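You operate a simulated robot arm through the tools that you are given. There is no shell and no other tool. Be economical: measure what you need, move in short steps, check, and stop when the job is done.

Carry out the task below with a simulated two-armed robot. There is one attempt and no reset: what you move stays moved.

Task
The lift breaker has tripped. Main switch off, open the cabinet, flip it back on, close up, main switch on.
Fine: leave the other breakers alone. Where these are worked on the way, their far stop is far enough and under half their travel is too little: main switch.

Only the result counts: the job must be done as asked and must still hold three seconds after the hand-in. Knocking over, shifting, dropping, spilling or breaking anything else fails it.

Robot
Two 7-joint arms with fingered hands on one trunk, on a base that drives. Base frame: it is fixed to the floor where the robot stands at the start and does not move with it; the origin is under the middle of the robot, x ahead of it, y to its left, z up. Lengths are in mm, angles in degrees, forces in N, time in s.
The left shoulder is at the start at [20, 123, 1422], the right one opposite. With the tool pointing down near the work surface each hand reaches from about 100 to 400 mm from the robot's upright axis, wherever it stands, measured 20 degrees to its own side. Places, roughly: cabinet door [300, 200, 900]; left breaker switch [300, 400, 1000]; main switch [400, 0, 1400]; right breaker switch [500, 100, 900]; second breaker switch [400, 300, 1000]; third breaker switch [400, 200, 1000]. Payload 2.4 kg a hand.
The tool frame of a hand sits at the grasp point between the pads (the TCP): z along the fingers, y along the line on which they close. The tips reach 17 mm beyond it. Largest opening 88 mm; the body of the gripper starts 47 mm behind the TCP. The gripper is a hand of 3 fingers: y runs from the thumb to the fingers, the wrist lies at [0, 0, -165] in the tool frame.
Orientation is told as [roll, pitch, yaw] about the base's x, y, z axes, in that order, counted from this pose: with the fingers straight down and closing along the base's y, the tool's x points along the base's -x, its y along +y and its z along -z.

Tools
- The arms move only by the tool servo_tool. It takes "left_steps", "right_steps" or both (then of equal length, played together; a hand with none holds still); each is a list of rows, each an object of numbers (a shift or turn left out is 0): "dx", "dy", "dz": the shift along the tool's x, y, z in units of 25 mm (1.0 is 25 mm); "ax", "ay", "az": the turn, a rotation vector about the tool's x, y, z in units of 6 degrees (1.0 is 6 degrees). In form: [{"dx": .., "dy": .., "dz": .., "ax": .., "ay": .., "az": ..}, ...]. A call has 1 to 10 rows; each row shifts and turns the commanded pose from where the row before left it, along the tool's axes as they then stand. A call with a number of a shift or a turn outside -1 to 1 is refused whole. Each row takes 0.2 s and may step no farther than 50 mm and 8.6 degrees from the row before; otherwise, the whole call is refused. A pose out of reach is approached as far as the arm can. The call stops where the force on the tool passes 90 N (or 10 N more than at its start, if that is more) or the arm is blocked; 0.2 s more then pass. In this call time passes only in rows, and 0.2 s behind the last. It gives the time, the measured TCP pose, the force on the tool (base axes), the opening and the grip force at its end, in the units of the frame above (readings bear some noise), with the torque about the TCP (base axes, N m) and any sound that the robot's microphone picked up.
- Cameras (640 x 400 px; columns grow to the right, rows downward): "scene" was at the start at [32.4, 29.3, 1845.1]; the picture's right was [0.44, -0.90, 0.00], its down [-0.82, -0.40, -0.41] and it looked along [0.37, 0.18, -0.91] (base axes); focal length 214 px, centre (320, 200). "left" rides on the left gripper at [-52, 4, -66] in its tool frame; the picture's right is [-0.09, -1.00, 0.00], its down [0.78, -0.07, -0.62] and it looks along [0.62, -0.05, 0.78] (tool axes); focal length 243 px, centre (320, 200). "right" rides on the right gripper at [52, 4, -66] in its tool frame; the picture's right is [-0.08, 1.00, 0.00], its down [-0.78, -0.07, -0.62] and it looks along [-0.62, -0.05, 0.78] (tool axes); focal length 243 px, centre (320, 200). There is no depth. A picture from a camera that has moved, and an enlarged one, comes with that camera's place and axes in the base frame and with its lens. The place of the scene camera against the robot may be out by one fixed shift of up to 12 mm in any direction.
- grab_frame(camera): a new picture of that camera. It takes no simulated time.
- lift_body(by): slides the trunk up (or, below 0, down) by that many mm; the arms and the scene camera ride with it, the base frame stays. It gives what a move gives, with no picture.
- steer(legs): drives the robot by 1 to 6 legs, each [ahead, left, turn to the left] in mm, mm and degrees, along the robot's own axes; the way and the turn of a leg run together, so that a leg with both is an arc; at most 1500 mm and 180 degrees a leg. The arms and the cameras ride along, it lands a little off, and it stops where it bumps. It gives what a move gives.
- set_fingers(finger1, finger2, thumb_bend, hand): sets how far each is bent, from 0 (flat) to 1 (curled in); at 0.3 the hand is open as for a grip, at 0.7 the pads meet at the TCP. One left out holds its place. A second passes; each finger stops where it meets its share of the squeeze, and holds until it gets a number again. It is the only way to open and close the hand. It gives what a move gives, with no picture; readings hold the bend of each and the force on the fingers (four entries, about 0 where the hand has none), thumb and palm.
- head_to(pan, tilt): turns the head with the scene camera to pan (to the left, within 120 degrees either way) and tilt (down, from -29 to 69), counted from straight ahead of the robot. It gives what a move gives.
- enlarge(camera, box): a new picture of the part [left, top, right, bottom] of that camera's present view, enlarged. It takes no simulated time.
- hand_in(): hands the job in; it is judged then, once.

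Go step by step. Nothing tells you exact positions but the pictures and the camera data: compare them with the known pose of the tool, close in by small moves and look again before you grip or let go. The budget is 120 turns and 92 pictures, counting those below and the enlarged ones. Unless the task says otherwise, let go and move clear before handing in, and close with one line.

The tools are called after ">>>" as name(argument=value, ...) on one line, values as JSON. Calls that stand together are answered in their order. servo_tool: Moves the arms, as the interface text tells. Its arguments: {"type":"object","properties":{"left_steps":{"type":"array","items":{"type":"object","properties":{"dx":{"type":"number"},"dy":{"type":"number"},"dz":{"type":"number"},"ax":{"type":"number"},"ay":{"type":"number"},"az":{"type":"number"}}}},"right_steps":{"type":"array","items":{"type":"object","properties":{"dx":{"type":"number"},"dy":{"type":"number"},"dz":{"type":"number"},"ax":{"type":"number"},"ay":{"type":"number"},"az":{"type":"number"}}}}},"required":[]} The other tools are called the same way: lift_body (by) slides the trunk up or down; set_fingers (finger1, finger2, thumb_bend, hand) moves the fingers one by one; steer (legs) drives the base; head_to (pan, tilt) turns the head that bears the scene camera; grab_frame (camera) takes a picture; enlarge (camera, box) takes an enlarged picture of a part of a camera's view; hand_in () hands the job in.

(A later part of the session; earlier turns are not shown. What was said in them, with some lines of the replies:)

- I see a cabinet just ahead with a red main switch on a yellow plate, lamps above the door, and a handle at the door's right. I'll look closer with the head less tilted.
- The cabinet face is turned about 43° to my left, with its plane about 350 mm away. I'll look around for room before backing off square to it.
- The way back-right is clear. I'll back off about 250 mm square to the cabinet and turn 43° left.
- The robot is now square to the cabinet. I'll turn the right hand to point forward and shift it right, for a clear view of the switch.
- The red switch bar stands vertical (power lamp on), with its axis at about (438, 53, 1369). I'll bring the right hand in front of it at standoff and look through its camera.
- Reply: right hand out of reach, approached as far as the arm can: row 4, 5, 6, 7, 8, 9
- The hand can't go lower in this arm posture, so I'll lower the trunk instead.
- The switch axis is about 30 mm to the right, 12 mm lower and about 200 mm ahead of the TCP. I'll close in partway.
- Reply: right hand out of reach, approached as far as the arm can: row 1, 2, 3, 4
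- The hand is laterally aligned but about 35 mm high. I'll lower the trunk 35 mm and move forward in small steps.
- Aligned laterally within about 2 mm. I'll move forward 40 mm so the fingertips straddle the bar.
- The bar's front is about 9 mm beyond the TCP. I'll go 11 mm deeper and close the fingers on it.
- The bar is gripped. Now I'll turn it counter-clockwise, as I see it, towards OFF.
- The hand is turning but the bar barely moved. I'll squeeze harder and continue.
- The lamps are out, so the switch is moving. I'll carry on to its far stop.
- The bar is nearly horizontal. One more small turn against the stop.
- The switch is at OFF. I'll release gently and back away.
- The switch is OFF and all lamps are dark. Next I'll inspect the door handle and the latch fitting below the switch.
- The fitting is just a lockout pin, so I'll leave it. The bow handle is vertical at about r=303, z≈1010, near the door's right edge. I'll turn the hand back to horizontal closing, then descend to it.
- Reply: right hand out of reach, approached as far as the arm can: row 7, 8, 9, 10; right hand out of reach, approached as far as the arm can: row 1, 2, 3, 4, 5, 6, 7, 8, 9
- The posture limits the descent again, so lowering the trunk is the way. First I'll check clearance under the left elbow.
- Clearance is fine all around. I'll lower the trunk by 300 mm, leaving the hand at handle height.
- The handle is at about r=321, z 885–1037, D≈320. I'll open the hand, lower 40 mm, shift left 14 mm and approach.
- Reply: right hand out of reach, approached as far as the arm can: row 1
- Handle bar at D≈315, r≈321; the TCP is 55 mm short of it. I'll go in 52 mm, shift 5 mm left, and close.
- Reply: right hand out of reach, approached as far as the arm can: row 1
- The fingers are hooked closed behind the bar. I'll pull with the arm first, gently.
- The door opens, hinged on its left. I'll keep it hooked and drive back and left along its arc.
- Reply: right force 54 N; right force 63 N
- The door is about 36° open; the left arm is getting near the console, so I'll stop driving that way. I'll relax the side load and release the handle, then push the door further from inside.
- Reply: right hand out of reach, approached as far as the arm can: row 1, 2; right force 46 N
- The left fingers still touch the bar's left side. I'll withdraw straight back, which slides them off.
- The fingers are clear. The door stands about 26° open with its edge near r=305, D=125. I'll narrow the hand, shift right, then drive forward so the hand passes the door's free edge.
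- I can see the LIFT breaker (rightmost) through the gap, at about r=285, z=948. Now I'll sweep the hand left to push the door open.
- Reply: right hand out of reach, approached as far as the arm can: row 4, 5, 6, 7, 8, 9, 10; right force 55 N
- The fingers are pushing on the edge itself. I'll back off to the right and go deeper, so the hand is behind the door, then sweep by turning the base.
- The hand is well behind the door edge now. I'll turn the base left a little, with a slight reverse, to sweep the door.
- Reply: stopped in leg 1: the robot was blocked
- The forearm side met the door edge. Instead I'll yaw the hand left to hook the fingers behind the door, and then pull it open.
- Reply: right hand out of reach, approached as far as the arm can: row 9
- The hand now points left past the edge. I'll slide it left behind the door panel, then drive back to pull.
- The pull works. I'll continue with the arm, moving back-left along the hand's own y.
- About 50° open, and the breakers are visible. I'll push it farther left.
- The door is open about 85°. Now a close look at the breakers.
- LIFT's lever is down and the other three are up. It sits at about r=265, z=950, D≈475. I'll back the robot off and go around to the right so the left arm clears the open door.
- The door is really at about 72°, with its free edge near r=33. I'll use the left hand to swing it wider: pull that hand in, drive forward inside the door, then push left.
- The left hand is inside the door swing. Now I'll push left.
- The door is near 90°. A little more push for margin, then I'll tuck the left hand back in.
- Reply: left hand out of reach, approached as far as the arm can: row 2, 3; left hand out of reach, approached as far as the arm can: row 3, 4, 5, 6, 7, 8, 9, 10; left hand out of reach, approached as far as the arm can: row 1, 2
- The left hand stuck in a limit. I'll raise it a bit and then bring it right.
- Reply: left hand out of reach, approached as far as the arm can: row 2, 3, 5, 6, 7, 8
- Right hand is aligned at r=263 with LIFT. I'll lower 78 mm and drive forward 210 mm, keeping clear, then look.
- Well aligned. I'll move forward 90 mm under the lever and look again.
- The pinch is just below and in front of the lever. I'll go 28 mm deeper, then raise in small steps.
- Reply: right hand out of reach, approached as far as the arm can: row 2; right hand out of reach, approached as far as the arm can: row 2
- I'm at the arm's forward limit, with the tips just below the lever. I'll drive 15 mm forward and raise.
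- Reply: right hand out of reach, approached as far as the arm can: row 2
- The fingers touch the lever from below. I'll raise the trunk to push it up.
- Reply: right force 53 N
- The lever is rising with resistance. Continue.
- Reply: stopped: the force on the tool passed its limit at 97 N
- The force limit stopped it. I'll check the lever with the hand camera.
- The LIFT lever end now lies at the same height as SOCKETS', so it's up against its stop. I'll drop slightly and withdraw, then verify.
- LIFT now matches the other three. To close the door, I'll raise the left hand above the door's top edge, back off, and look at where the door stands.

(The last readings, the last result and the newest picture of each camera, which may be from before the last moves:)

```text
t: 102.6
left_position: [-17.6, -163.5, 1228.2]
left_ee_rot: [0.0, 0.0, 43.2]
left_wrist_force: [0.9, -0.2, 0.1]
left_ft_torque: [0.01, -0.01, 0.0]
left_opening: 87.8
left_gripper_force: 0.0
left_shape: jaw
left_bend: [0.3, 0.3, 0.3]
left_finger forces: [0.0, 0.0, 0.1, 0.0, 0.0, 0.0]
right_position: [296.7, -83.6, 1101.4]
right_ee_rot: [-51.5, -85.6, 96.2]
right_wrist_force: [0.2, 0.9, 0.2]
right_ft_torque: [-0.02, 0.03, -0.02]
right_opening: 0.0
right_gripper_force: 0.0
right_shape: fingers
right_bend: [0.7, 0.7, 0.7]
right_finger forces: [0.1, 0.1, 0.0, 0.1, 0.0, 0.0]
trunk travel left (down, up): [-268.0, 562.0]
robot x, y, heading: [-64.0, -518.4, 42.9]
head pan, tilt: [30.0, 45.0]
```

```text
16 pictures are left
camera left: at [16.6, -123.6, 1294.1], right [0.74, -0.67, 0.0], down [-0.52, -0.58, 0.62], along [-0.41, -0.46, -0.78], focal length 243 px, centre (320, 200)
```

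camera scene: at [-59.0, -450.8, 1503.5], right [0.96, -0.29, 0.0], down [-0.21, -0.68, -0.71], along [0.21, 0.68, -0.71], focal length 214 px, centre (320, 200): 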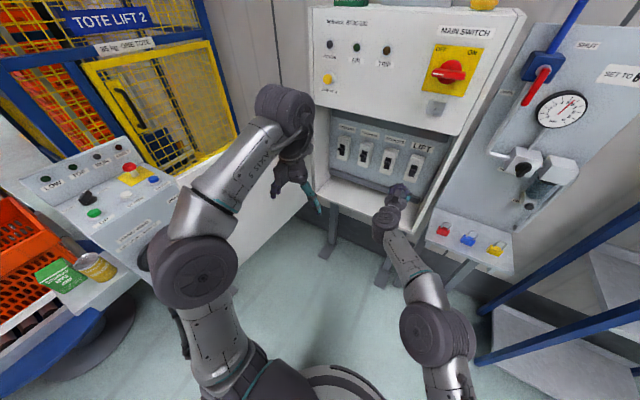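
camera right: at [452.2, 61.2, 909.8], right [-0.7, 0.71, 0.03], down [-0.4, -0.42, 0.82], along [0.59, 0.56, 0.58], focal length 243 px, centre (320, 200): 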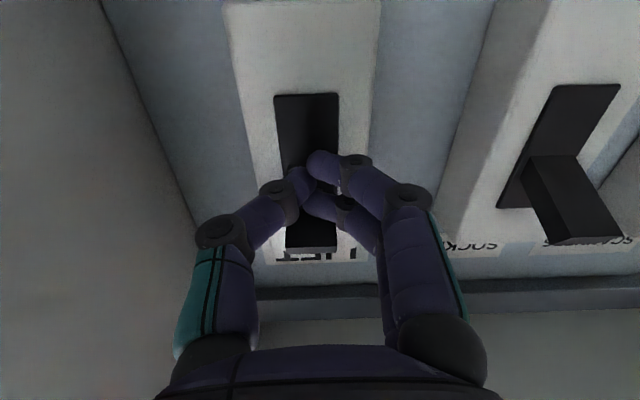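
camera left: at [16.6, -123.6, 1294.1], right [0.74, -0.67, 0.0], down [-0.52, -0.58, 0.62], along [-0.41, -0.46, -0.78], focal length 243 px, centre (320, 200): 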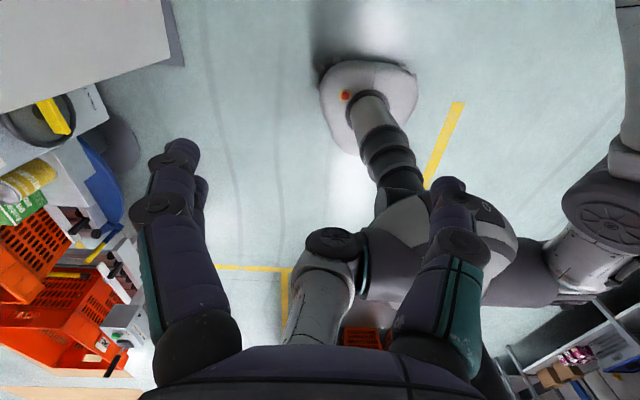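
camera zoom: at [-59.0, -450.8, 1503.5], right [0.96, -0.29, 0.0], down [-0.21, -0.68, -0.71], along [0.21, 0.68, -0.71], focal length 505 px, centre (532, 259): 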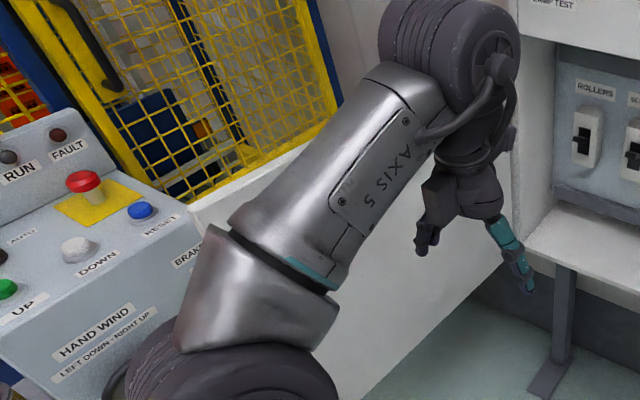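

The door stands at about 95°, with its top free corner near r=-202, D=-179. I'll bring the left hand over the door's top edge to straddle it.

>>> steer(legs=[[0, 130, 0]])

>>> servo_tool(left_steps=[{"dy": 1, "dx": -0.2}, {"dy": 1, "dx": -0.2}, {"dy": 1, "dx": -0.2}, {"dy": 1, "dx": -0.2}, {"dy": 1, "dx": -0.2}, {"dy": 1, "dx": -0.2}, {"dy": 0.8}])

>>> grab_frame(camera="left")

```text
t: 103.9
left_position: [-107.0, -68.4, 1227.1]
left_ee_rot: [-0.1, 0.1, 43.2]
left_wrist_force: [-0.9, -0.5, -0.7]
left_ft_torque: [-0.05, 0.01, 0.03]
left_opening: 87.8
left_gripper_force: 0.1
left_shape: jaw
left_bend: [0.3, 0.3, 0.3]
left_finger forces: [0.0, 0.0, 0.0, 0.0, 0.0, 0.0]
right_position: [209.3, 8.9, 1099.2]
right_ee_rot: [-51.9, -85.6, 96.5]
right_wrist_force: [-0.7, -0.1, -1.0]
right_ft_torque: [-0.02, 0.01, 0.01]
right_opening: 0.0
right_gripper_force: 0.0
right_shape: fingers
right_bend: [0.7, 0.7, 0.7]
right_finger forces: [0.0, 0.0, 0.0, 0.0, 0.0, 0.0]
trunk travel left (down, up): [-268.0, 562.0]
robot x, y, heading: [-154.5, -424.8, 43.2]
head pan, tilt: [30.0, 45.0]
```

```text
t: 105.5
left_position: [-198.6, 50.7, 1200.7]
left_ee_rot: [0.6, -0.7, 42.6]
left_wrist_force: [23.2, -5.1, 54.4]
left_ft_torque: [1.63, 1.19, -0.55]
left_opening: 84.8
left_gripper_force: 0.0
left_shape: jaw
left_bend: [0.46, 0.45, 0.3]
left_finger forces: [27.4, 26.7, 0.0, 0.0, 0.0, 0.0]
left hand out of reach, approached as far as the arm can: row 2, 3, 4, 5, 6, 7
right_position: [216.3, 3.8, 1101.1]
right_ee_rot: [-48.5, -86.0, 93.0]
right_wrist_force: [-0.8, 0.2, 0.9]
right_ft_torque: [0.01, -0.02, 0.0]
right_opening: 0.0
right_gripper_force: 0.1
right_shape: fingers
right_bend: [0.7, 0.7, 0.7]
right_finger forces: [0.1, 0.1, 0.0, 0.0, 0.0, 0.1]
trunk travel left (down, up): [-268.0, 562.0]
robot x, y, heading: [-156.0, -426.1, 42.8]
head pan, tilt: [30.0, 45.0]
```

```text
15 pictures are left
camera left: at [-163.0, 89.0, 1266.9], right [0.74, -0.67, -0.01], down [-0.53, -0.59, 0.61], along [-0.42, -0.45, -0.79], focal length 243 px, centre (320, 200)
```

left: 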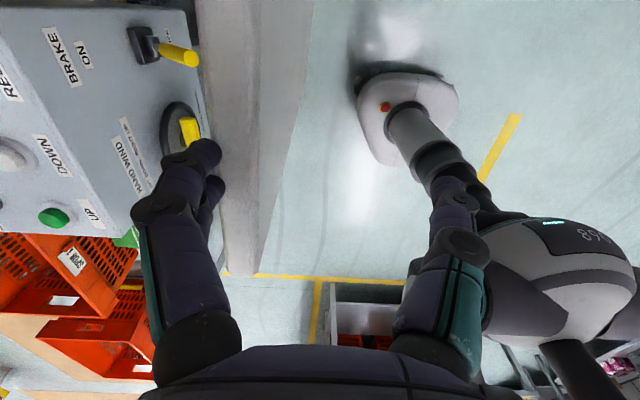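

The fingers came down onto the door's top edge, about 40 mm short of straddling. I'll lift off, shift left by driving, and lower again.

>>> lift_body(by=45)

>>> steer(legs=[[0, 45, 0]])

>>> grab_frame(camera="left")

```text
t: 106.3
left_position: [-205.0, 56.7, 1240.3]
left_ee_rot: [0.1, 0.0, 43.1]
left_wrist_force: [0.4, -0.4, 0.2]
left_ft_torque: [-0.02, -0.04, 0.01]
left_opening: 87.9
left_gripper_force: 0.1
left_shape: jaw
left_bend: [0.3, 0.3, 0.3]
left_finger forces: [0.0, 0.0, 0.1, 0.0, 0.0, 0.0]
right_position: [209.0, 9.9, 1145.9]
right_ee_rot: [-51.4, -85.6, 96.0]
right_wrist_force: [-0.8, 0.1, 0.1]
right_ft_torque: [0.02, -0.02, 0.0]
right_opening: 0.0
right_gripper_force: 0.1
right_shape: fingers
right_bend: [0.7, 0.7, 0.7]
right_finger forces: [0.0, 0.0, 0.1, 0.0, 0.0, 0.1]
trunk travel left (down, up): [-313.0, 517.0]
robot x, y, heading: [-150.6, -426.0, 42.8]
head pan, tilt: [30.0, 45.0]
```

```text
t: 107.2
left_position: [-236.9, 90.3, 1239.2]
left_ee_rot: [0.0, -0.1, 43.1]
left_wrist_force: [0.6, 0.2, -0.2]
left_ft_torque: [0.02, -0.02, -0.03]
left_opening: 87.7
left_gripper_force: 0.1
left_shape: jaw
left_bend: [0.3, 0.3, 0.3]
left_finger forces: [0.0, 0.0, 0.0, 0.0, 0.0, 0.1]
right_position: [177.6, 43.2, 1145.2]
right_ee_rot: [-52.1, -85.6, 96.5]
right_wrist_force: [-0.2, 0.0, 0.2]
right_ft_torque: [0.03, 0.05, 0.0]
right_opening: 0.0
right_gripper_force: 0.1
right_shape: fingers
right_bend: [0.7, 0.7, 0.7]
right_finger forces: [0.1, 0.0, 0.0, 0.0, 0.1, 0.1]
trunk travel left (down, up): [-313.0, 517.0]
robot x, y, heading: [-181.8, -387.5, 43.3]
head pan, tilt: [30.0, 45.0]
```

```text
14 pictures are left
camera left: at [-202.7, 130.7, 1305.3], right [0.74, -0.67, 0.0], down [-0.53, -0.58, 0.62], along [-0.41, -0.46, -0.78], focal length 243 px, centre (320, 200)
```

left: 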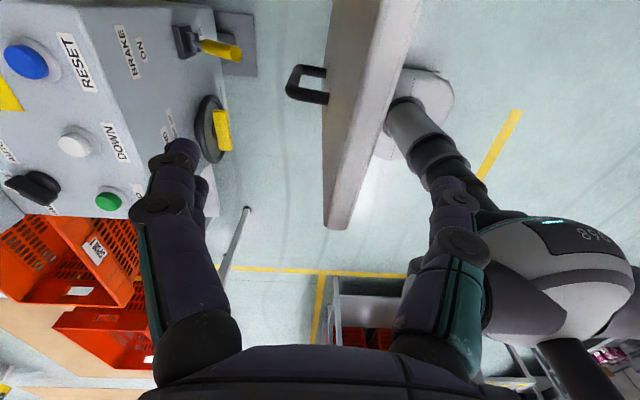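

The door's top edge now lies between thumb and fingers. I'll lower to straddle it and drive right to swing it towards closed.

>>> lift_body(by=-78)

>>> steer(legs=[[20, -150, 0]])

>>> grab_frame(camera="left")

```text
t: 108.4
left_position: [-236.1, 90.0, 1162.0]
left_ee_rot: [0.1, -0.1, 43.1]
left_wrist_force: [1.1, -0.7, 0.3]
left_ft_torque: [0.0, 0.0, 0.01]
left_opening: 88.0
left_gripper_force: 0.0
left_shape: jaw
left_bend: [0.3, 0.3, 0.3]
left_finger forces: [0.0, 0.0, 0.0, 0.1, 1.3, 0.1]
right_position: [179.8, 43.4, 1066.8]
right_ee_rot: [-51.4, -85.7, 96.1]
right_wrist_force: [0.2, 0.2, 0.0]
right_ft_torque: [-0.02, 0.01, -0.01]
right_opening: 0.0
right_gripper_force: 0.0
right_shape: fingers
right_bend: [0.7, 0.7, 0.7]
right_finger forces: [0.0, 0.0, 0.0, 0.0, 0.1, 0.0]
trunk travel left (down, up): [-235.0, 595.0]
robot x, y, heading: [-185.8, -392.0, 43.1]
head pan, tilt: [30.0, 45.0]
```

```text
t: 109.8
left_position: [-119.8, -3.7, 1162.5]
left_ee_rot: [0.1, -0.1, 42.8]
left_wrist_force: [-0.2, 0.4, -0.3]
left_ft_torque: [0.02, 0.0, 0.01]
left_opening: 88.0
left_gripper_force: 0.0
left_shape: jaw
left_bend: [0.3, 0.3, 0.3]
left_finger forces: [0.1, 0.0, 0.1, 0.0, 0.1, 0.0]
right_position: [295.6, -53.4, 1067.3]
right_ee_rot: [-51.1, -85.7, 95.6]
right_wrist_force: [0.0, 0.0, -0.6]
right_ft_torque: [-0.01, 0.02, 0.02]
right_opening: 0.1
right_gripper_force: 0.0
right_shape: fingers
right_bend: [0.7, 0.7, 0.7]
right_finger forces: [0.0, 0.0, 0.1, 0.1, 0.1, 0.0]
trunk travel left (down, up): [-235.0, 595.0]
robot x, y, heading: [-70.7, -486.0, 43.0]
head pan, tilt: [30.0, 45.0]
```

```text
13 pictures are left
camera left: at [-84.4, 34.8, 1228.0], right [0.74, -0.67, 0.0], down [-0.53, -0.58, 0.62], along [-0.42, -0.46, -0.78], focal length 243 px, centre (320, 200)
```

left: 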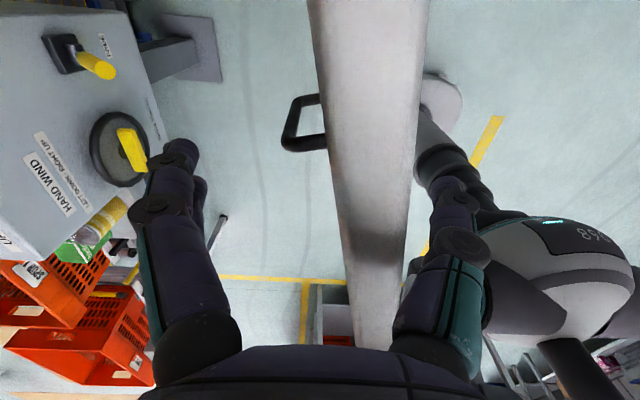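

It's following. Continuing right with a bit of forward.

>>> steer(legs=[[30, -150, 0], [60, -90, 0]])

>>> grab_frame(camera="left")

>>> grab_frame(camera="scene")

```text
t: 111.9
left_position: [110.7, -118.0, 1162.1]
left_ee_rot: [0.0, -0.1, 43.0]
left_wrist_force: [0.3, 1.0, -0.3]
left_ft_torque: [0.01, 0.0, 0.01]
left_opening: 87.9
left_gripper_force: 0.0
left_shape: jaw
left_bend: [0.3, 0.3, 0.3]
left_finger forces: [0.0, 0.1, 0.0, 0.0, 0.0, 0.0]
right_position: [523.9, -166.3, 1067.6]
right_ee_rot: [-51.0, -85.7, 95.4]
right_wrist_force: [-0.1, 0.5, 0.7]
right_ft_torque: [0.03, 0.01, 0.01]
right_opening: 0.0
right_gripper_force: 0.0
right_shape: fingers
right_bend: [0.7, 0.7, 0.7]
right_finger forces: [0.1, 0.1, 0.0, 0.0, 0.0, 0.0]
trunk travel left (down, up): [-235.0, 595.0]
robot x, y, heading: [161.6, -601.8, 43.2]
head pan, tilt: [30.0, 45.0]
```

```text
12 pictures are left
camera left: at [144.8, -79.5, 1227.9], right [0.74, -0.67, 0.0], down [-0.53, -0.58, 0.62], along [-0.42, -0.46, -0.78], focal length 243 px, centre (320, 200)
```

left: 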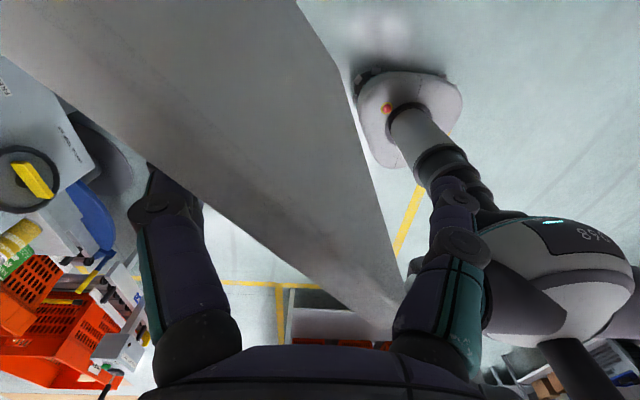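

```text
11 pictures are left
camera scene: at [167.3, -532.2, 1470.5], right [0.96, -0.29, 0.0], down [-0.21, -0.68, -0.71], along [0.21, 0.68, -0.71], focal length 214 px, centre (320, 200)
```

scene: 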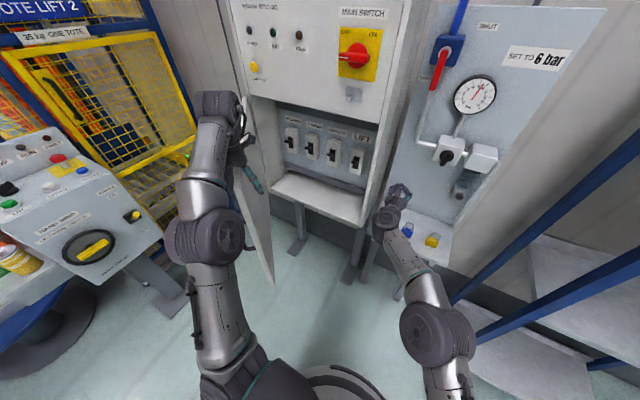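

The door is at about 47°. I'll lift the left hand clear, pull the right hand back from the air panel, back off, and then push the door shut from outside with the right fist.

>>> servo_tool(right_steps=[{"dz": -1}, {"dz": -1}, {"dz": -1}, {"dz": -1}])

>>> lift_body(by=75)

>>> steer(legs=[[-260, 0, 0], [0, 330, 0]])

>>> head_to(pan=0, tilt=45)

>>> grab_frame(camera="scene")

```text
t: 112.9
left_position: [109.2, -119.2, 1161.6]
left_ee_rot: [0.1, -0.1, 43.0]
left_wrist_force: [0.4, 0.1, 0.0]
left_ft_torque: [0.01, 0.02, 0.01]
left_opening: 87.9
left_gripper_force: 0.1
left_shape: jaw
left_bend: [0.3, 0.3, 0.3]
left_finger forces: [0.0, 0.0, 0.0, 0.1, 0.0, 0.1]
right_position: [454.4, -236.9, 1071.6]
right_ee_rot: [-51.7, -85.6, 96.1]
right_wrist_force: [-0.2, 0.3, -0.1]
right_ft_torque: [0.01, 0.01, 0.0]
right_opening: 0.0
right_gripper_force: 0.0
right_shape: fingers
right_bend: [0.7, 0.7, 0.7]
right_finger forces: [0.1, 0.0, 0.1, 0.0, 0.0, 0.0]
trunk travel left (down, up): [-235.0, 595.0]
robot x, y, heading: [159.6, -598.2, 43.1]
head pan, tilt: [30.0, 45.0]
```

```text
t: 114.0
left_position: [108.9, -118.4, 1236.7]
left_ee_rot: [0.2, -0.1, 43.0]
left_wrist_force: [0.7, -0.2, 0.4]
left_ft_torque: [0.0, 0.01, 0.01]
left_opening: 88.0
left_gripper_force: 0.1
left_shape: jaw
left_bend: [0.3, 0.3, 0.3]
left_finger forces: [0.0, 0.0, 0.1, 0.0, 0.0, 0.0]
right_position: [453.9, -235.3, 1147.1]
right_ee_rot: [-51.5, -85.6, 95.9]
right_wrist_force: [0.5, 0.3, 0.0]
right_ft_torque: [-0.02, -0.03, 0.03]
right_opening: 0.0
right_gripper_force: 0.1
right_shape: fingers
right_bend: [0.7, 0.7, 0.7]
right_finger forces: [0.0, 0.1, 0.1, 0.0, 0.0, 0.0]
trunk travel left (down, up): [-310.0, 520.0]
robot x, y, heading: [158.6, -599.0, 42.8]
head pan, tilt: [30.0, 45.0]
```

```text
t: 117.7
left_position: [-311.7, -47.7, 1235.8]
left_ee_rot: [0.0, -0.1, 43.0]
left_wrist_force: [-0.3, -0.2, -0.2]
left_ft_torque: [0.01, 0.02, 0.01]
left_opening: 87.7
left_gripper_force: 0.0
left_shape: jaw
left_bend: [0.3, 0.3, 0.3]
left_finger forces: [0.1, 0.0, 0.0, 0.1, 0.1, 0.0]
right_position: [33.9, -164.4, 1147.5]
right_ee_rot: [-51.8, -85.6, 96.2]
right_wrist_force: [0.4, 0.5, -0.1]
right_ft_torque: [0.02, -0.03, 0.0]
right_opening: 0.2
right_gripper_force: 0.0
right_shape: fingers
right_bend: [0.7, 0.7, 0.7]
right_finger forces: [0.0, 0.1, 0.0, 0.0, 0.1, 0.0]
trunk travel left (down, up): [-310.0, 520.0]
robot x, y, heading: [-262.4, -533.2, 42.7]
head pan, tilt: [30.0, 45.0]
```

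```text
t: 118.7
left_position: [-311.1, -46.9, 1235.2]
left_ee_rot: [0.1, -0.1, 42.9]
left_wrist_force: [0.4, -0.5, -0.5]
left_ft_torque: [0.0, 0.0, 0.03]
left_opening: 88.1
left_gripper_force: 0.1
left_shape: jaw
left_bend: [0.3, 0.3, 0.3]
left_finger forces: [0.0, 0.1, 0.0, 0.0, 0.0, 0.0]
right_position: [33.5, -165.7, 1146.7]
right_ee_rot: [-51.5, -85.7, 95.9]
right_wrist_force: [0.0, -0.3, 0.1]
right_ft_torque: [-0.01, 0.03, 0.0]
right_opening: 0.0
right_gripper_force: 0.0
right_shape: fingers
right_bend: [0.7, 0.7, 0.7]
right_finger forces: [0.0, 0.0, 0.1, 0.0, 0.0, 0.0]
trunk travel left (down, up): [-310.0, 520.0]
robot x, y, heading: [-263.9, -526.7, 42.8]
head pan, tilt: [0.0, 45.0]
```

```text
10 pictures are left
camera scene: at [-219.8, -482.9, 1545.5], right [0.68, -0.73, 0.0], down [-0.52, -0.48, -0.71], along [0.52, 0.48, -0.71], focal length 214 px, centre (320, 200)
```

scene: 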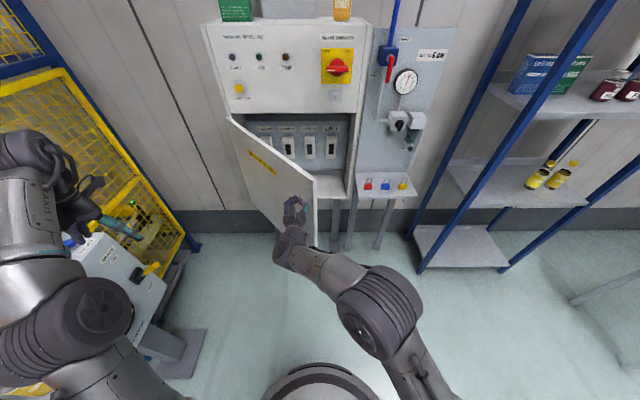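

The right fist is in front of the door's outer face. I'll drive forward to push it closed.

>>> steer(legs=[[340, 0, 0]])

>>> grab_frame(camera="scene")

```text
t: 120.9
left_position: [-60.0, 190.1, 1235.6]
left_ee_rot: [0.1, -0.1, 43.2]
left_wrist_force: [0.1, -0.9, 0.3]
left_ft_torque: [0.03, -0.01, -0.01]
left_opening: 87.9
left_gripper_force: 0.0
left_shape: jaw
left_bend: [0.3, 0.3, 0.3]
left_finger forces: [0.1, 0.1, 0.0, 0.0, 0.0, 0.0]
right_position: [286.1, 74.1, 1145.6]
right_ee_rot: [-51.2, -85.5, 95.9]
right_wrist_force: [0.6, 0.1, 0.3]
right_ft_torque: [0.04, -0.01, 0.0]
right_opening: 0.0
right_gripper_force: 0.1
right_shape: fingers
right_bend: [0.7, 0.7, 0.7]
right_finger forces: [0.1, 0.1, 0.0, 0.0, 0.1, 0.1]
trunk travel left (down, up): [-310.0, 520.0]
robot x, y, heading: [-7.8, -293.1, 43.0]
head pan, tilt: [0.0, 45.0]
```

```text
9 pictures are left
camera scene: at [35.0, -245.2, 1545.5], right [0.68, -0.73, 0.0], down [-0.52, -0.48, -0.71], along [0.52, 0.48, -0.71], focal length 214 px, centre (320, 200)
```

scene: 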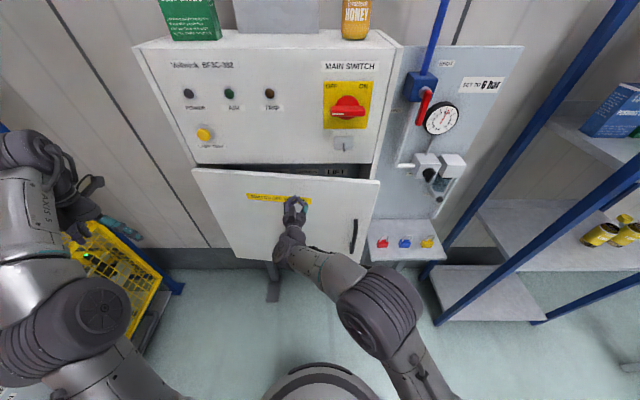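

Nearly closed. I'll finish with guarded arm pushes.

>>> servo_tool(right_steps=[{"dz": 0.8}, {"dz": 0.8}, {"dz": 0.6}, {"dz": 0.4}, {"dz": 0.4}, {"dz": 0.4}, {"dz": 0.4}])

>>> grab_frame(camera="scene")

```text
t: 122.5
left_position: [-71.0, 180.2, 1240.4]
left_ee_rot: [0.2, -0.7, 43.3]
left_wrist_force: [-0.5, -0.2, -0.5]
left_ft_torque: [0.01, -0.01, -0.03]
left_opening: 87.9
left_gripper_force: 0.0
left_shape: jaw
left_bend: [0.3, 0.3, 0.3]
left_finger forces: [0.0, 0.0, 0.0, 0.1, 0.0, 0.0]
right_position: [340.1, 132.2, 1147.3]
right_ee_rot: [-57.5, -85.7, 102.6]
right_wrist_force: [-58.8, -58.8, -6.9]
right_ft_torque: [0.15, -0.13, -0.16]
right_opening: 0.0
right_gripper_force: 49.8
right_shape: fingers
right_bend: [0.79, 0.8, 0.85]
right_finger forces: [25.1, 25.0, 0.0, 0.1, 49.1, 0.0]
trunk travel left (down, up): [-310.0, 520.0]
robot x, y, heading: [-10.2, -289.0, 43.2]
head pan, tilt: [0.0, 45.0]
```

```text
8 pictures are left
camera scene: at [21.7, -258.2, 1546.1], right [0.68, -0.73, 0.0], down [-0.51, -0.48, -0.72], along [0.52, 0.49, -0.7], focal length 214 px, centre (320, 200)
```

scene: 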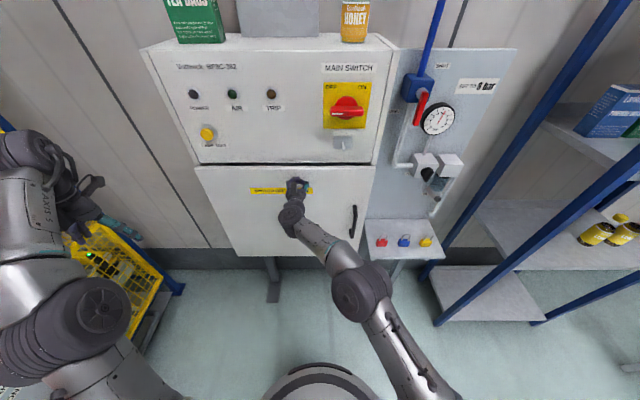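

The door is shut flush. I'll back the fist off, raise the trunk, and return to the place where I worked the main switch.

>>> servo_tool(right_steps=[{"dz": -1}, {"dz": -1}, {"dz": -1}, {"dz": -1}, {"dz": -1}, {"dz": -1}])

>>> steer(legs=[[-50, 0, 0]])

>>> lift_body(by=190)

>>> steer(legs=[[0, 125, 0]])

>>> servo_tool(right_steps=[{"dy": -1}, {"dy": -1}, {"dy": -1}, {"dy": -1}, {"dy": -1}, {"dy": -1}, {"dy": -1}, {"dy": -1}, {"dy": -1}, {"dy": -1}])

```text
t: 123.9
left_position: [-60.2, 189.9, 1236.6]
left_ee_rot: [0.1, -0.1, 43.2]
left_wrist_force: [0.0, -0.1, -0.5]
left_ft_torque: [0.0, -0.01, 0.0]
left_opening: 87.9
left_gripper_force: 0.0
left_shape: jaw
left_bend: [0.3, 0.3, 0.3]
left_finger forces: [0.0, 0.0, 0.0, 0.0, 0.0, 0.0]
right_position: [245.8, 33.8, 1149.5]
right_ee_rot: [-52.0, -85.7, 96.5]
right_wrist_force: [0.4, 0.3, -0.1]
right_ft_torque: [-0.01, 0.02, 0.02]
right_opening: 0.0
right_gripper_force: 0.0
right_shape: fingers
right_bend: [0.7, 0.71, 0.73]
right_finger forces: [0.1, 0.0, 0.0, 0.0, 0.0, 0.0]
trunk travel left (down, up): [-310.0, 520.0]
robot x, y, heading: [-8.6, -291.9, 43.2]
head pan, tilt: [0.0, 45.0]
```

```text
t: 124.9
left_position: [-97.8, 153.2, 1237.5]
left_ee_rot: [0.1, -0.2, 43.2]
left_wrist_force: [-1.0, -0.9, -0.6]
left_ft_torque: [0.01, 0.0, 0.0]
left_opening: 87.8
left_gripper_force: 0.1
left_shape: jaw
left_bend: [0.3, 0.3, 0.3]
left_finger forces: [0.1, 0.1, 0.0, 0.0, 0.0, 0.1]
right_position: [208.7, -1.9, 1150.2]
right_ee_rot: [-52.2, -85.6, 96.8]
right_wrist_force: [0.0, 0.0, 1.2]
right_ft_torque: [-0.04, 0.0, 0.04]
right_opening: 0.0
right_gripper_force: 0.1
right_shape: fingers
right_bend: [0.7, 0.71, 0.73]
right_finger forces: [0.1, 0.0, 0.0, 0.0, 0.0, 0.1]
trunk travel left (down, up): [-310.0, 520.0]
robot x, y, heading: [-47.4, -324.3, 43.1]
head pan, tilt: [0.0, 45.0]
```

```text
t: 126.9
left_position: [-95.7, 155.9, 1426.8]
left_ee_rot: [0.1, -0.1, 43.3]
left_wrist_force: [-0.1, 0.2, -0.2]
left_ft_torque: [0.04, 0.02, -0.01]
left_opening: 87.8
left_gripper_force: 0.0
left_shape: jaw
left_bend: [0.3, 0.3, 0.3]
left_finger forces: [0.1, 0.0, 0.1, 0.0, 0.0, 0.1]
right_position: [210.1, -0.4, 1339.7]
right_ee_rot: [-51.5, -85.6, 96.1]
right_wrist_force: [-0.2, 0.0, -0.1]
right_ft_torque: [-0.02, 0.03, 0.0]
right_opening: 0.0
right_gripper_force: 0.0
right_shape: fingers
right_bend: [0.7, 0.71, 0.73]
right_finger forces: [0.0, 0.1, 0.0, 0.0, 0.0, 0.0]
trunk travel left (down, up): [-500.0, 330.0]
robot x, y, heading: [-48.6, -323.7, 42.9]
head pan, tilt: [0.0, 45.0]
```

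```text
t: 128.2
left_position: [-183.4, 249.9, 1427.0]
left_ee_rot: [0.0, 0.0, 43.4]
left_wrist_force: [0.0, 0.2, -0.1]
left_ft_torque: [0.04, 0.01, -0.04]
left_opening: 87.8
left_gripper_force: 0.0
left_shape: jaw
left_bend: [0.3, 0.3, 0.3]
left_finger forces: [0.0, 0.0, 0.0, 0.0, 0.0, 0.1]
right_position: [122.7, 92.5, 1339.1]
right_ee_rot: [-51.9, -85.5, 96.7]
right_wrist_force: [-0.6, -0.1, 0.2]
right_ft_torque: [-0.01, -0.01, 0.01]
right_opening: 0.0
right_gripper_force: 0.0
right_shape: fingers
right_bend: [0.7, 0.71, 0.73]
right_finger forces: [0.1, 0.0, 0.0, 0.0, 0.1, 0.1]
trunk travel left (down, up): [-500.0, 330.0]
robot x, y, heading: [-132.8, -237.3, 43.3]
head pan, tilt: [0.0, 45.0]
```

```text
t: 130.4
left_position: [-182.6, 247.5, 1426.3]
left_ee_rot: [0.2, -0.1, 43.4]
left_wrist_force: [-0.3, 0.2, 0.2]
left_ft_torque: [-0.01, 0.0, 0.01]
left_opening: 87.9
left_gripper_force: 0.1
left_shape: jaw
left_bend: [0.3, 0.3, 0.3]
left_finger forces: [0.0, 0.0, 0.0, 0.0, 0.1, 0.0]
right_position: [299.8, -85.9, 1354.8]
right_ee_rot: [-50.8, -85.7, 95.5]
right_wrist_force: [0.0, 0.1, 0.3]
right_ft_torque: [0.03, -0.03, -0.01]
right_opening: 0.3
right_gripper_force: 0.1
right_shape: fingers
right_bend: [0.7, 0.71, 0.73]
right_finger forces: [0.1, 0.0, 0.0, 0.1, 0.0, 0.0]
trunk travel left (down, up): [-500.0, 330.0]
robot x, y, heading: [-131.1, -231.9, 43.1]
head pan, tilt: [0.0, 45.0]
```

The hand is in front of the switch (r≈267, z≈1355). I'll roll it 90° so it closes vertically on the horizontal bar, and open the fingers.

>>> servo_tool(right_steps=[{"az": -1}, {"az": -1}, {"az": -1}, {"az": -1}, {"az": -1}, {"az": -1}, {"az": -1}, {"az": -1}, {"az": -1}, {"az": -1}])

>>> servo_tool(right_steps=[{"az": -1}, {"az": -1}, {"az": -1}, {"az": -1}, {"az": -1}])

>>> set_fingers(hand="right", finger1=0.45, finger2=0.45, thumb_bend=0.45)

>>> grab_frame(camera="right")

```text
t: 132.6
left_position: [-182.6, 247.8, 1426.5]
left_ee_rot: [0.2, -0.1, 43.3]
left_wrist_force: [-0.2, -0.1, -0.5]
left_ft_torque: [0.02, 0.01, 0.0]
left_opening: 87.8
left_gripper_force: 0.2
left_shape: jaw
left_bend: [0.3, 0.3, 0.3]
left_finger forces: [0.1, 0.1, 0.0, 0.0, 0.0, 0.1]
right_position: [299.2, -84.9, 1354.0]
right_ee_rot: [-87.0, -26.4, 133.3]
right_wrist_force: [1.6, 0.1, 0.3]
right_ft_torque: [0.0, -0.01, -0.02]
right_opening: 0.0
right_gripper_force: 0.0
right_shape: fingers
right_bend: [0.7, 0.71, 0.73]
right_finger forces: [0.0, 0.0, 0.1, 0.1, 0.0, 0.0]
trunk travel left (down, up): [-500.0, 330.0]
robot x, y, heading: [-133.3, -235.5, 43.1]
head pan, tilt: [0.0, 45.0]
```

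```text
t: 133.8
left_position: [-183.7, 248.5, 1427.2]
left_ee_rot: [0.1, -0.1, 43.4]
left_wrist_force: [0.2, -0.6, 0.2]
left_ft_torque: [-0.01, -0.05, 0.02]
left_opening: 87.7
left_gripper_force: 0.0
left_shape: jaw
left_bend: [0.3, 0.3, 0.3]
left_finger forces: [0.0, 0.0, 0.0, 0.0, 0.1, 0.0]
right_position: [299.5, -85.3, 1353.8]
right_ee_rot: [-87.3, 3.6, 134.8]
right_wrist_force: [0.5, -1.5, -0.6]
right_ft_torque: [0.0, 0.03, -0.04]
right_opening: 0.1
right_gripper_force: 0.0
right_shape: fingers
right_bend: [0.7, 0.71, 0.73]
right_finger forces: [0.1, 0.0, 0.1, 0.0, 0.1, 0.0]
trunk travel left (down, up): [-500.0, 330.0]
robot x, y, heading: [-130.7, -233.8, 43.3]
head pan, tilt: [0.0, 45.0]
```

```text
t: 134.8
left_position: [-183.7, 247.9, 1427.6]
left_ee_rot: [0.1, 0.0, 43.3]
left_wrist_force: [0.2, -0.9, 0.0]
left_ft_torque: [0.02, -0.03, -0.02]
left_opening: 87.7
left_gripper_force: 0.0
left_shape: jaw
left_bend: [0.3, 0.3, 0.3]
left_finger forces: [0.1, 0.0, 0.0, 0.0, 0.1, 0.0]
right_position: [300.3, -83.3, 1354.0]
right_ee_rot: [-87.2, 3.4, 134.8]
right_wrist_force: [0.5, -0.5, 0.0]
right_ft_torque: [0.05, -0.01, -0.03]
right_opening: 50.9
right_gripper_force: 0.0
right_shape: fingers
right_bend: [0.45, 0.45, 0.45]
right_finger forces: [0.1, 0.0, 0.0, 0.1, 0.0, 0.1]
trunk travel left (down, up): [-500.0, 330.0]
robot x, y, heading: [-131.2, -232.6, 43.2]
head pan, tilt: [0.0, 45.0]
```

```text
7 pictures are left
camera right: at [288.8, -168.1, 1356.7], right [-0.05, -0.02, -1.0], down [-0.99, 0.12, 0.05], along [0.12, 0.99, -0.02], focal length 243 px, centre (320, 200)
```

right: 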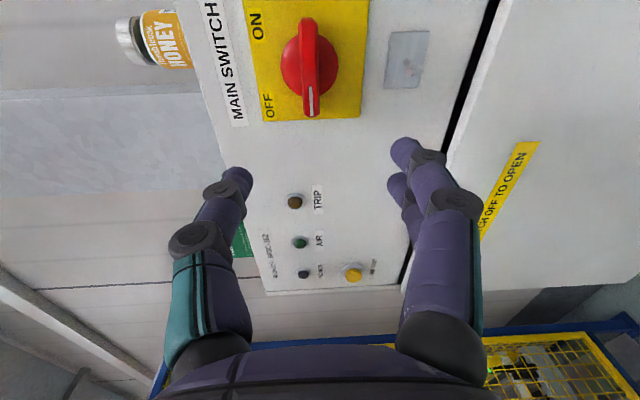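

The bar is horizontal between thumb (above) and fingers (below). I'll approach using the known grip position (417, 25, 1351).

>>> servo_tool(right_steps=[{"dz": 0.9, "dx": 0.1}, {"dz": 0.9, "dx": 0.1}, {"dz": 0.9, "dx": 0.05}, {"dz": 0.9}, {"dz": 0.8}])

>>> grab_frame(camera="right")

```text
t: 136.0
left_position: [-182.0, 248.5, 1426.9]
left_ee_rot: [0.1, 0.0, 43.3]
left_wrist_force: [0.2, 0.9, 0.2]
left_ft_torque: [0.03, 0.02, -0.02]
left_opening: 87.7
left_gripper_force: 0.1
left_shape: jaw
left_bend: [0.3, 0.3, 0.3]
left_finger forces: [0.0, 0.0, 0.0, 0.0, 0.0, 0.1]
right_position: [382.6, -12.0, 1348.2]
right_ee_rot: [-87.4, 3.4, 134.7]
right_wrist_force: [-0.2, 1.1, 0.6]
right_ft_torque: [-0.05, 0.0, 0.01]
right_opening: 50.7
right_gripper_force: 0.0
right_shape: fingers
right_bend: [0.45, 0.45, 0.45]
right_finger forces: [0.0, 0.0, 0.1, 0.0, 0.0, 0.1]
trunk travel left (down, up): [-500.0, 330.0]
robot x, y, heading: [-132.6, -230.0, 43.1]
head pan, tilt: [0.0, 45.0]
```

```text
6 pictures are left
camera right: at [371.5, -95.3, 1350.5], right [-0.05, -0.02, -1.0], down [-0.99, 0.12, 0.05], along [0.12, 0.99, -0.02], focal length 243 px, centre (320, 200)
```

right: 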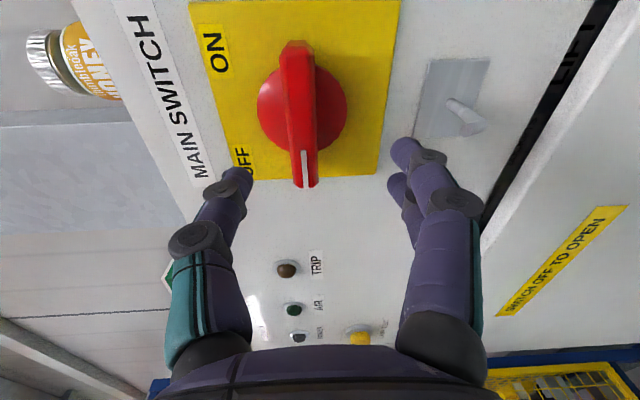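

Almost there: 50 mm more forward and 6–7 mm up, then grip firmly.

>>> servo_tool(right_steps=[{"dy": -0.27, "dz": 0.5}, {"dz": 0.5}, {"dz": 0.5}, {"dz": 0.5}])

>>> set_fingers(hand="right", finger1=0.95, finger2=0.95, thumb_bend=0.95)

>>> grab_frame(camera="right")

```text
t: 137.0
left_position: [-182.1, 247.8, 1426.6]
left_ee_rot: [0.1, -0.1, 43.2]
left_wrist_force: [-0.1, 0.3, 0.9]
left_ft_torque: [-0.01, 0.04, -0.01]
left_opening: 87.8
left_gripper_force: 0.0
left_shape: jaw
left_bend: [0.3, 0.3, 0.3]
left_finger forces: [0.1, 0.1, 0.1, 0.1, 0.1, 0.1]
right_position: [418.3, 23.5, 1353.5]
right_ee_rot: [-87.3, 3.4, 134.8]
right_wrist_force: [-0.8, 0.7, 0.0]
right_ft_torque: [0.02, -0.05, 0.01]
right_opening: 51.0
right_gripper_force: 0.0
right_shape: fingers
right_bend: [0.45, 0.45, 0.45]
right_finger forces: [0.0, 0.0, 0.0, 0.0, 0.0, 0.0]
trunk travel left (down, up): [-500.0, 330.0]
robot x, y, heading: [-132.6, -233.2, 43.3]
head pan, tilt: [0.0, 45.0]
```

```text
t: 138.0
left_position: [-182.3, 249.1, 1426.8]
left_ee_rot: [0.2, 0.0, 43.2]
left_wrist_force: [-0.4, -0.2, -0.6]
left_ft_torque: [0.0, 0.01, -0.02]
left_opening: 88.0
left_gripper_force: 0.1
left_shape: jaw
left_bend: [0.3, 0.3, 0.3]
left_finger forces: [0.1, 0.0, 0.0, 0.1, 0.0, 0.0]
right_position: [417.6, 24.7, 1353.1]
right_ee_rot: [-87.3, 3.4, 134.8]
right_wrist_force: [6.3, 5.6, 5.0]
right_ft_torque: [0.02, -0.04, -0.03]
right_opening: 8.2
right_gripper_force: 20.1
right_shape: fingers
right_bend: [0.73, 0.73, 0.67]
right_finger forces: [8.8, 8.7, 0.1, 0.0, 22.9, 0.0]
trunk travel left (down, up): [-500.0, 330.0]
robot x, y, heading: [-131.2, -232.4, 43.2]
head pan, tilt: [0.0, 45.0]
```

```text
5 pictures are left
camera right: at [408.0, -59.0, 1355.6], right [-0.05, -0.02, -1.0], down [-0.99, 0.12, 0.05], along [0.12, 0.99, -0.02], focal length 243 px, centre (320, 200)
```

right: 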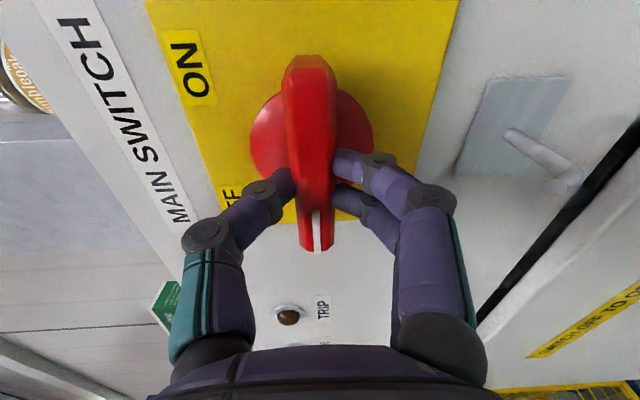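

Firm grip on the bar. Now I'll turn it clockwise back to ON.

>>> servo_tool(right_steps=[{"az": 1}, {"az": 1}, {"az": 1}, {"az": 1}, {"az": 1}, {"az": 1}, {"az": 1}, {"az": 1}, {"az": 1}, {"az": 1}])

>>> servo_tool(right_steps=[{"az": 1}, {"az": 1}, {"az": 1}, {"az": 1}, {"az": 1}, {"az": 0.5}])

>>> grab_frame(camera="scene")

```text
t: 140.2
left_position: [-182.3, 248.9, 1427.1]
left_ee_rot: [0.1, 0.0, 43.3]
left_wrist_force: [-0.5, -0.4, -0.3]
left_ft_torque: [0.0, -0.02, 0.0]
left_opening: 87.9
left_gripper_force: 0.0
left_shape: jaw
left_bend: [0.3, 0.3, 0.3]
left_finger forces: [0.1, 0.0, 0.0, 0.0, 0.1, 0.0]
right_position: [418.3, 25.1, 1353.8]
right_ee_rot: [-85.1, -56.6, 130.6]
right_wrist_force: [4.8, 8.5, 9.8]
right_ft_torque: [0.15, -0.07, 0.02]
right_opening: 8.0
right_gripper_force: 19.5
right_shape: fingers
right_bend: [0.73, 0.73, 0.67]
right_finger forces: [9.6, 8.4, 0.0, 0.0, 21.6, 0.0]
trunk travel left (down, up): [-500.0, 330.0]
robot x, y, heading: [-132.5, -230.5, 43.2]
head pan, tilt: [0.0, 45.0]
```

```text
t: 141.6
left_position: [-182.8, 249.4, 1426.7]
left_ee_rot: [0.0, -0.1, 43.3]
left_wrist_force: [-0.8, -0.3, -0.2]
left_ft_torque: [-0.02, 0.0, 0.0]
left_opening: 88.0
left_gripper_force: 0.0
left_shape: jaw
left_bend: [0.3, 0.3, 0.3]
left_finger forces: [0.0, 0.0, 0.0, 0.0, 0.0, 0.0]
right_position: [418.2, 24.3, 1354.9]
right_ee_rot: [-7.2, -87.4, 51.9]
right_wrist_force: [8.7, 8.3, 18.3]
right_ft_torque: [0.12, -0.22, 0.04]
right_opening: 8.1
right_gripper_force: 19.4
right_shape: fingers
right_bend: [0.72, 0.73, 0.68]
right_finger forces: [8.3, 10.6, 0.0, 0.0, 18.6, 0.0]
trunk travel left (down, up): [-500.0, 330.0]
robot x, y, heading: [-131.6, -234.0, 43.2]
head pan, tilt: [0.0, 45.0]
```

```text
4 pictures are left
camera scene: at [-88.5, -186.3, 1735.5], right [0.68, -0.73, 0.0], down [-0.52, -0.48, -0.71], along [0.52, 0.48, -0.71], focal length 214 px, centre (320, 200)
```

scene: 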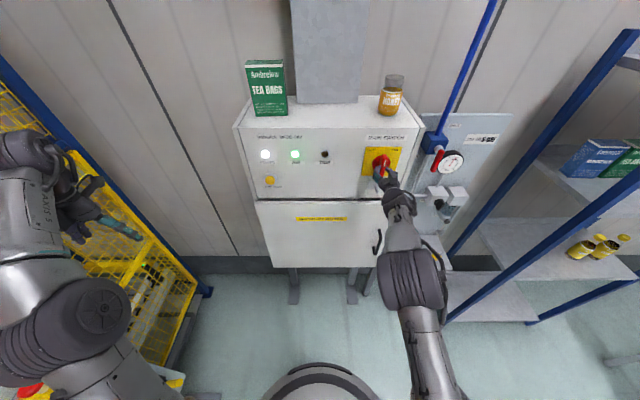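

POWER and AIR are lit and TRIP is dark. One more small nudge to the stop, then release and withdraw.

>>> servo_tool(right_steps=[{"az": 0.7}, {"az": 0.5}])

>>> set_fingers(hand="right", finger1=0.4, finger2=0.4, thumb_bend=0.4)

>>> servo_tool(right_steps=[{"dz": -0.8}, {"dz": -0.8}, {"dz": -1}, {"dz": -1}, {"dz": -1}])

>>> enlarge(camera="scene", box=[230, 110, 430, 280])

```text
t: 142.2
left_position: [-182.6, 248.5, 1426.1]
left_ee_rot: [0.2, -0.2, 43.3]
left_wrist_force: [-0.4, -0.1, 0.4]
left_ft_torque: [0.02, -0.02, 0.02]
left_opening: 87.7
left_gripper_force: 0.0
left_shape: jaw
left_bend: [0.3, 0.3, 0.3]
left_finger forces: [0.0, 0.1, 0.1, 0.0, 0.0, 0.1]
right_position: [416.7, 24.1, 1353.8]
right_ee_rot: [68.1, -82.7, -23.6]
right_wrist_force: [7.6, 7.7, 17.3]
right_ft_torque: [0.08, -0.26, 0.06]
right_opening: 7.2
right_gripper_force: 20.0
right_shape: fingers
right_bend: [0.72, 0.73, 0.69]
right_finger forces: [8.3, 11.5, 0.0, 0.0, 20.2, 0.0]
trunk travel left (down, up): [-500.0, 330.0]
robot x, y, heading: [-130.3, -236.4, 43.3]
head pan, tilt: [0.0, 45.0]
```

```text
t: 143.2
left_position: [-183.5, 247.6, 1426.0]
left_ee_rot: [0.2, -0.1, 43.2]
left_wrist_force: [0.3, 0.4, -0.3]
left_ft_torque: [0.03, 0.0, 0.0]
left_opening: 87.9
left_gripper_force: 0.3
left_shape: jaw
left_bend: [0.3, 0.3, 0.3]
left_finger forces: [0.1, 0.0, 0.0, 0.1, 0.0, 0.1]
right_position: [418.8, 23.1, 1353.2]
right_ee_rot: [68.1, -82.6, -23.6]
right_wrist_force: [0.3, 0.0, -0.4]
right_ft_torque: [0.0, -0.05, -0.02]
right_opening: 62.2
right_gripper_force: 0.1
right_shape: fingers
right_bend: [0.4, 0.4, 0.4]
right_finger forces: [0.0, 0.0, 0.1, 0.1, 0.1, 0.0]
trunk travel left (down, up): [-500.0, 330.0]
robot x, y, heading: [-132.5, -232.3, 43.1]
head pan, tilt: [0.0, 45.0]
```

```text
t: 144.4
left_position: [-183.4, 247.9, 1426.2]
left_ee_rot: [0.0, -0.1, 43.3]
left_wrist_force: [0.6, -0.5, -0.8]
left_ft_torque: [0.0, 0.0, 0.0]
left_opening: 87.9
left_gripper_force: 0.1
left_shape: jaw
left_bend: [0.3, 0.3, 0.3]
left_finger forces: [0.0, 0.0, 0.1, 0.0, 0.0, 0.1]
right_position: [336.2, -56.9, 1359.9]
right_ee_rot: [68.3, -82.7, -23.9]
right_wrist_force: [0.8, 0.6, 0.1]
right_ft_torque: [0.0, 0.0, 0.03]
right_opening: 62.2
right_gripper_force: 0.0
right_shape: fingers
right_bend: [0.4, 0.4, 0.4]
right_finger forces: [0.0, 0.0, 0.1, 0.0, 0.1, 0.1]
trunk travel left (down, up): [-500.0, 330.0]
robot x, y, heading: [-135.7, -231.0, 43.4]
head pan, tilt: [0.0, 45.0]
```

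```text
2.35 times, centred on (330, 195) of scene
camera zoom: at [-89.2, -188.1, 1735.5], right [0.68, -0.73, 0.0], down [-0.52, -0.48, -0.71], along [0.52, 0.48, -0.71], focal length 505 px, centre (296, 212)
```

zoom: 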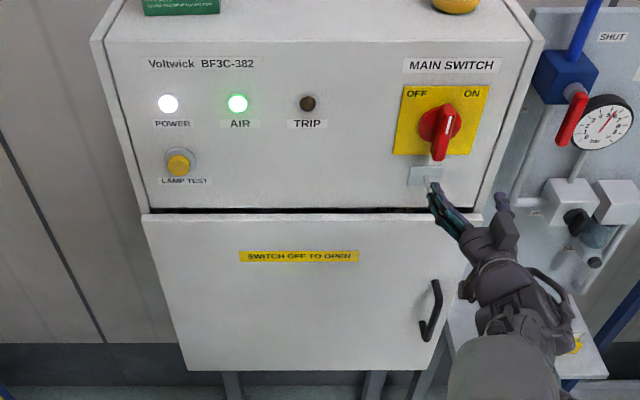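

The switch is back at ON with POWER and AIR lit and TRIP out. The door is closed and both hands are clear.

>>> hand_in()

```text
The job is handed in.
```

The lift breaker is back on: I switched the main off, reset the breaker, closed the cabinet and switched the main on again. POWER and AIR are lit, TRIP is out, and the other three breakers were left alone.
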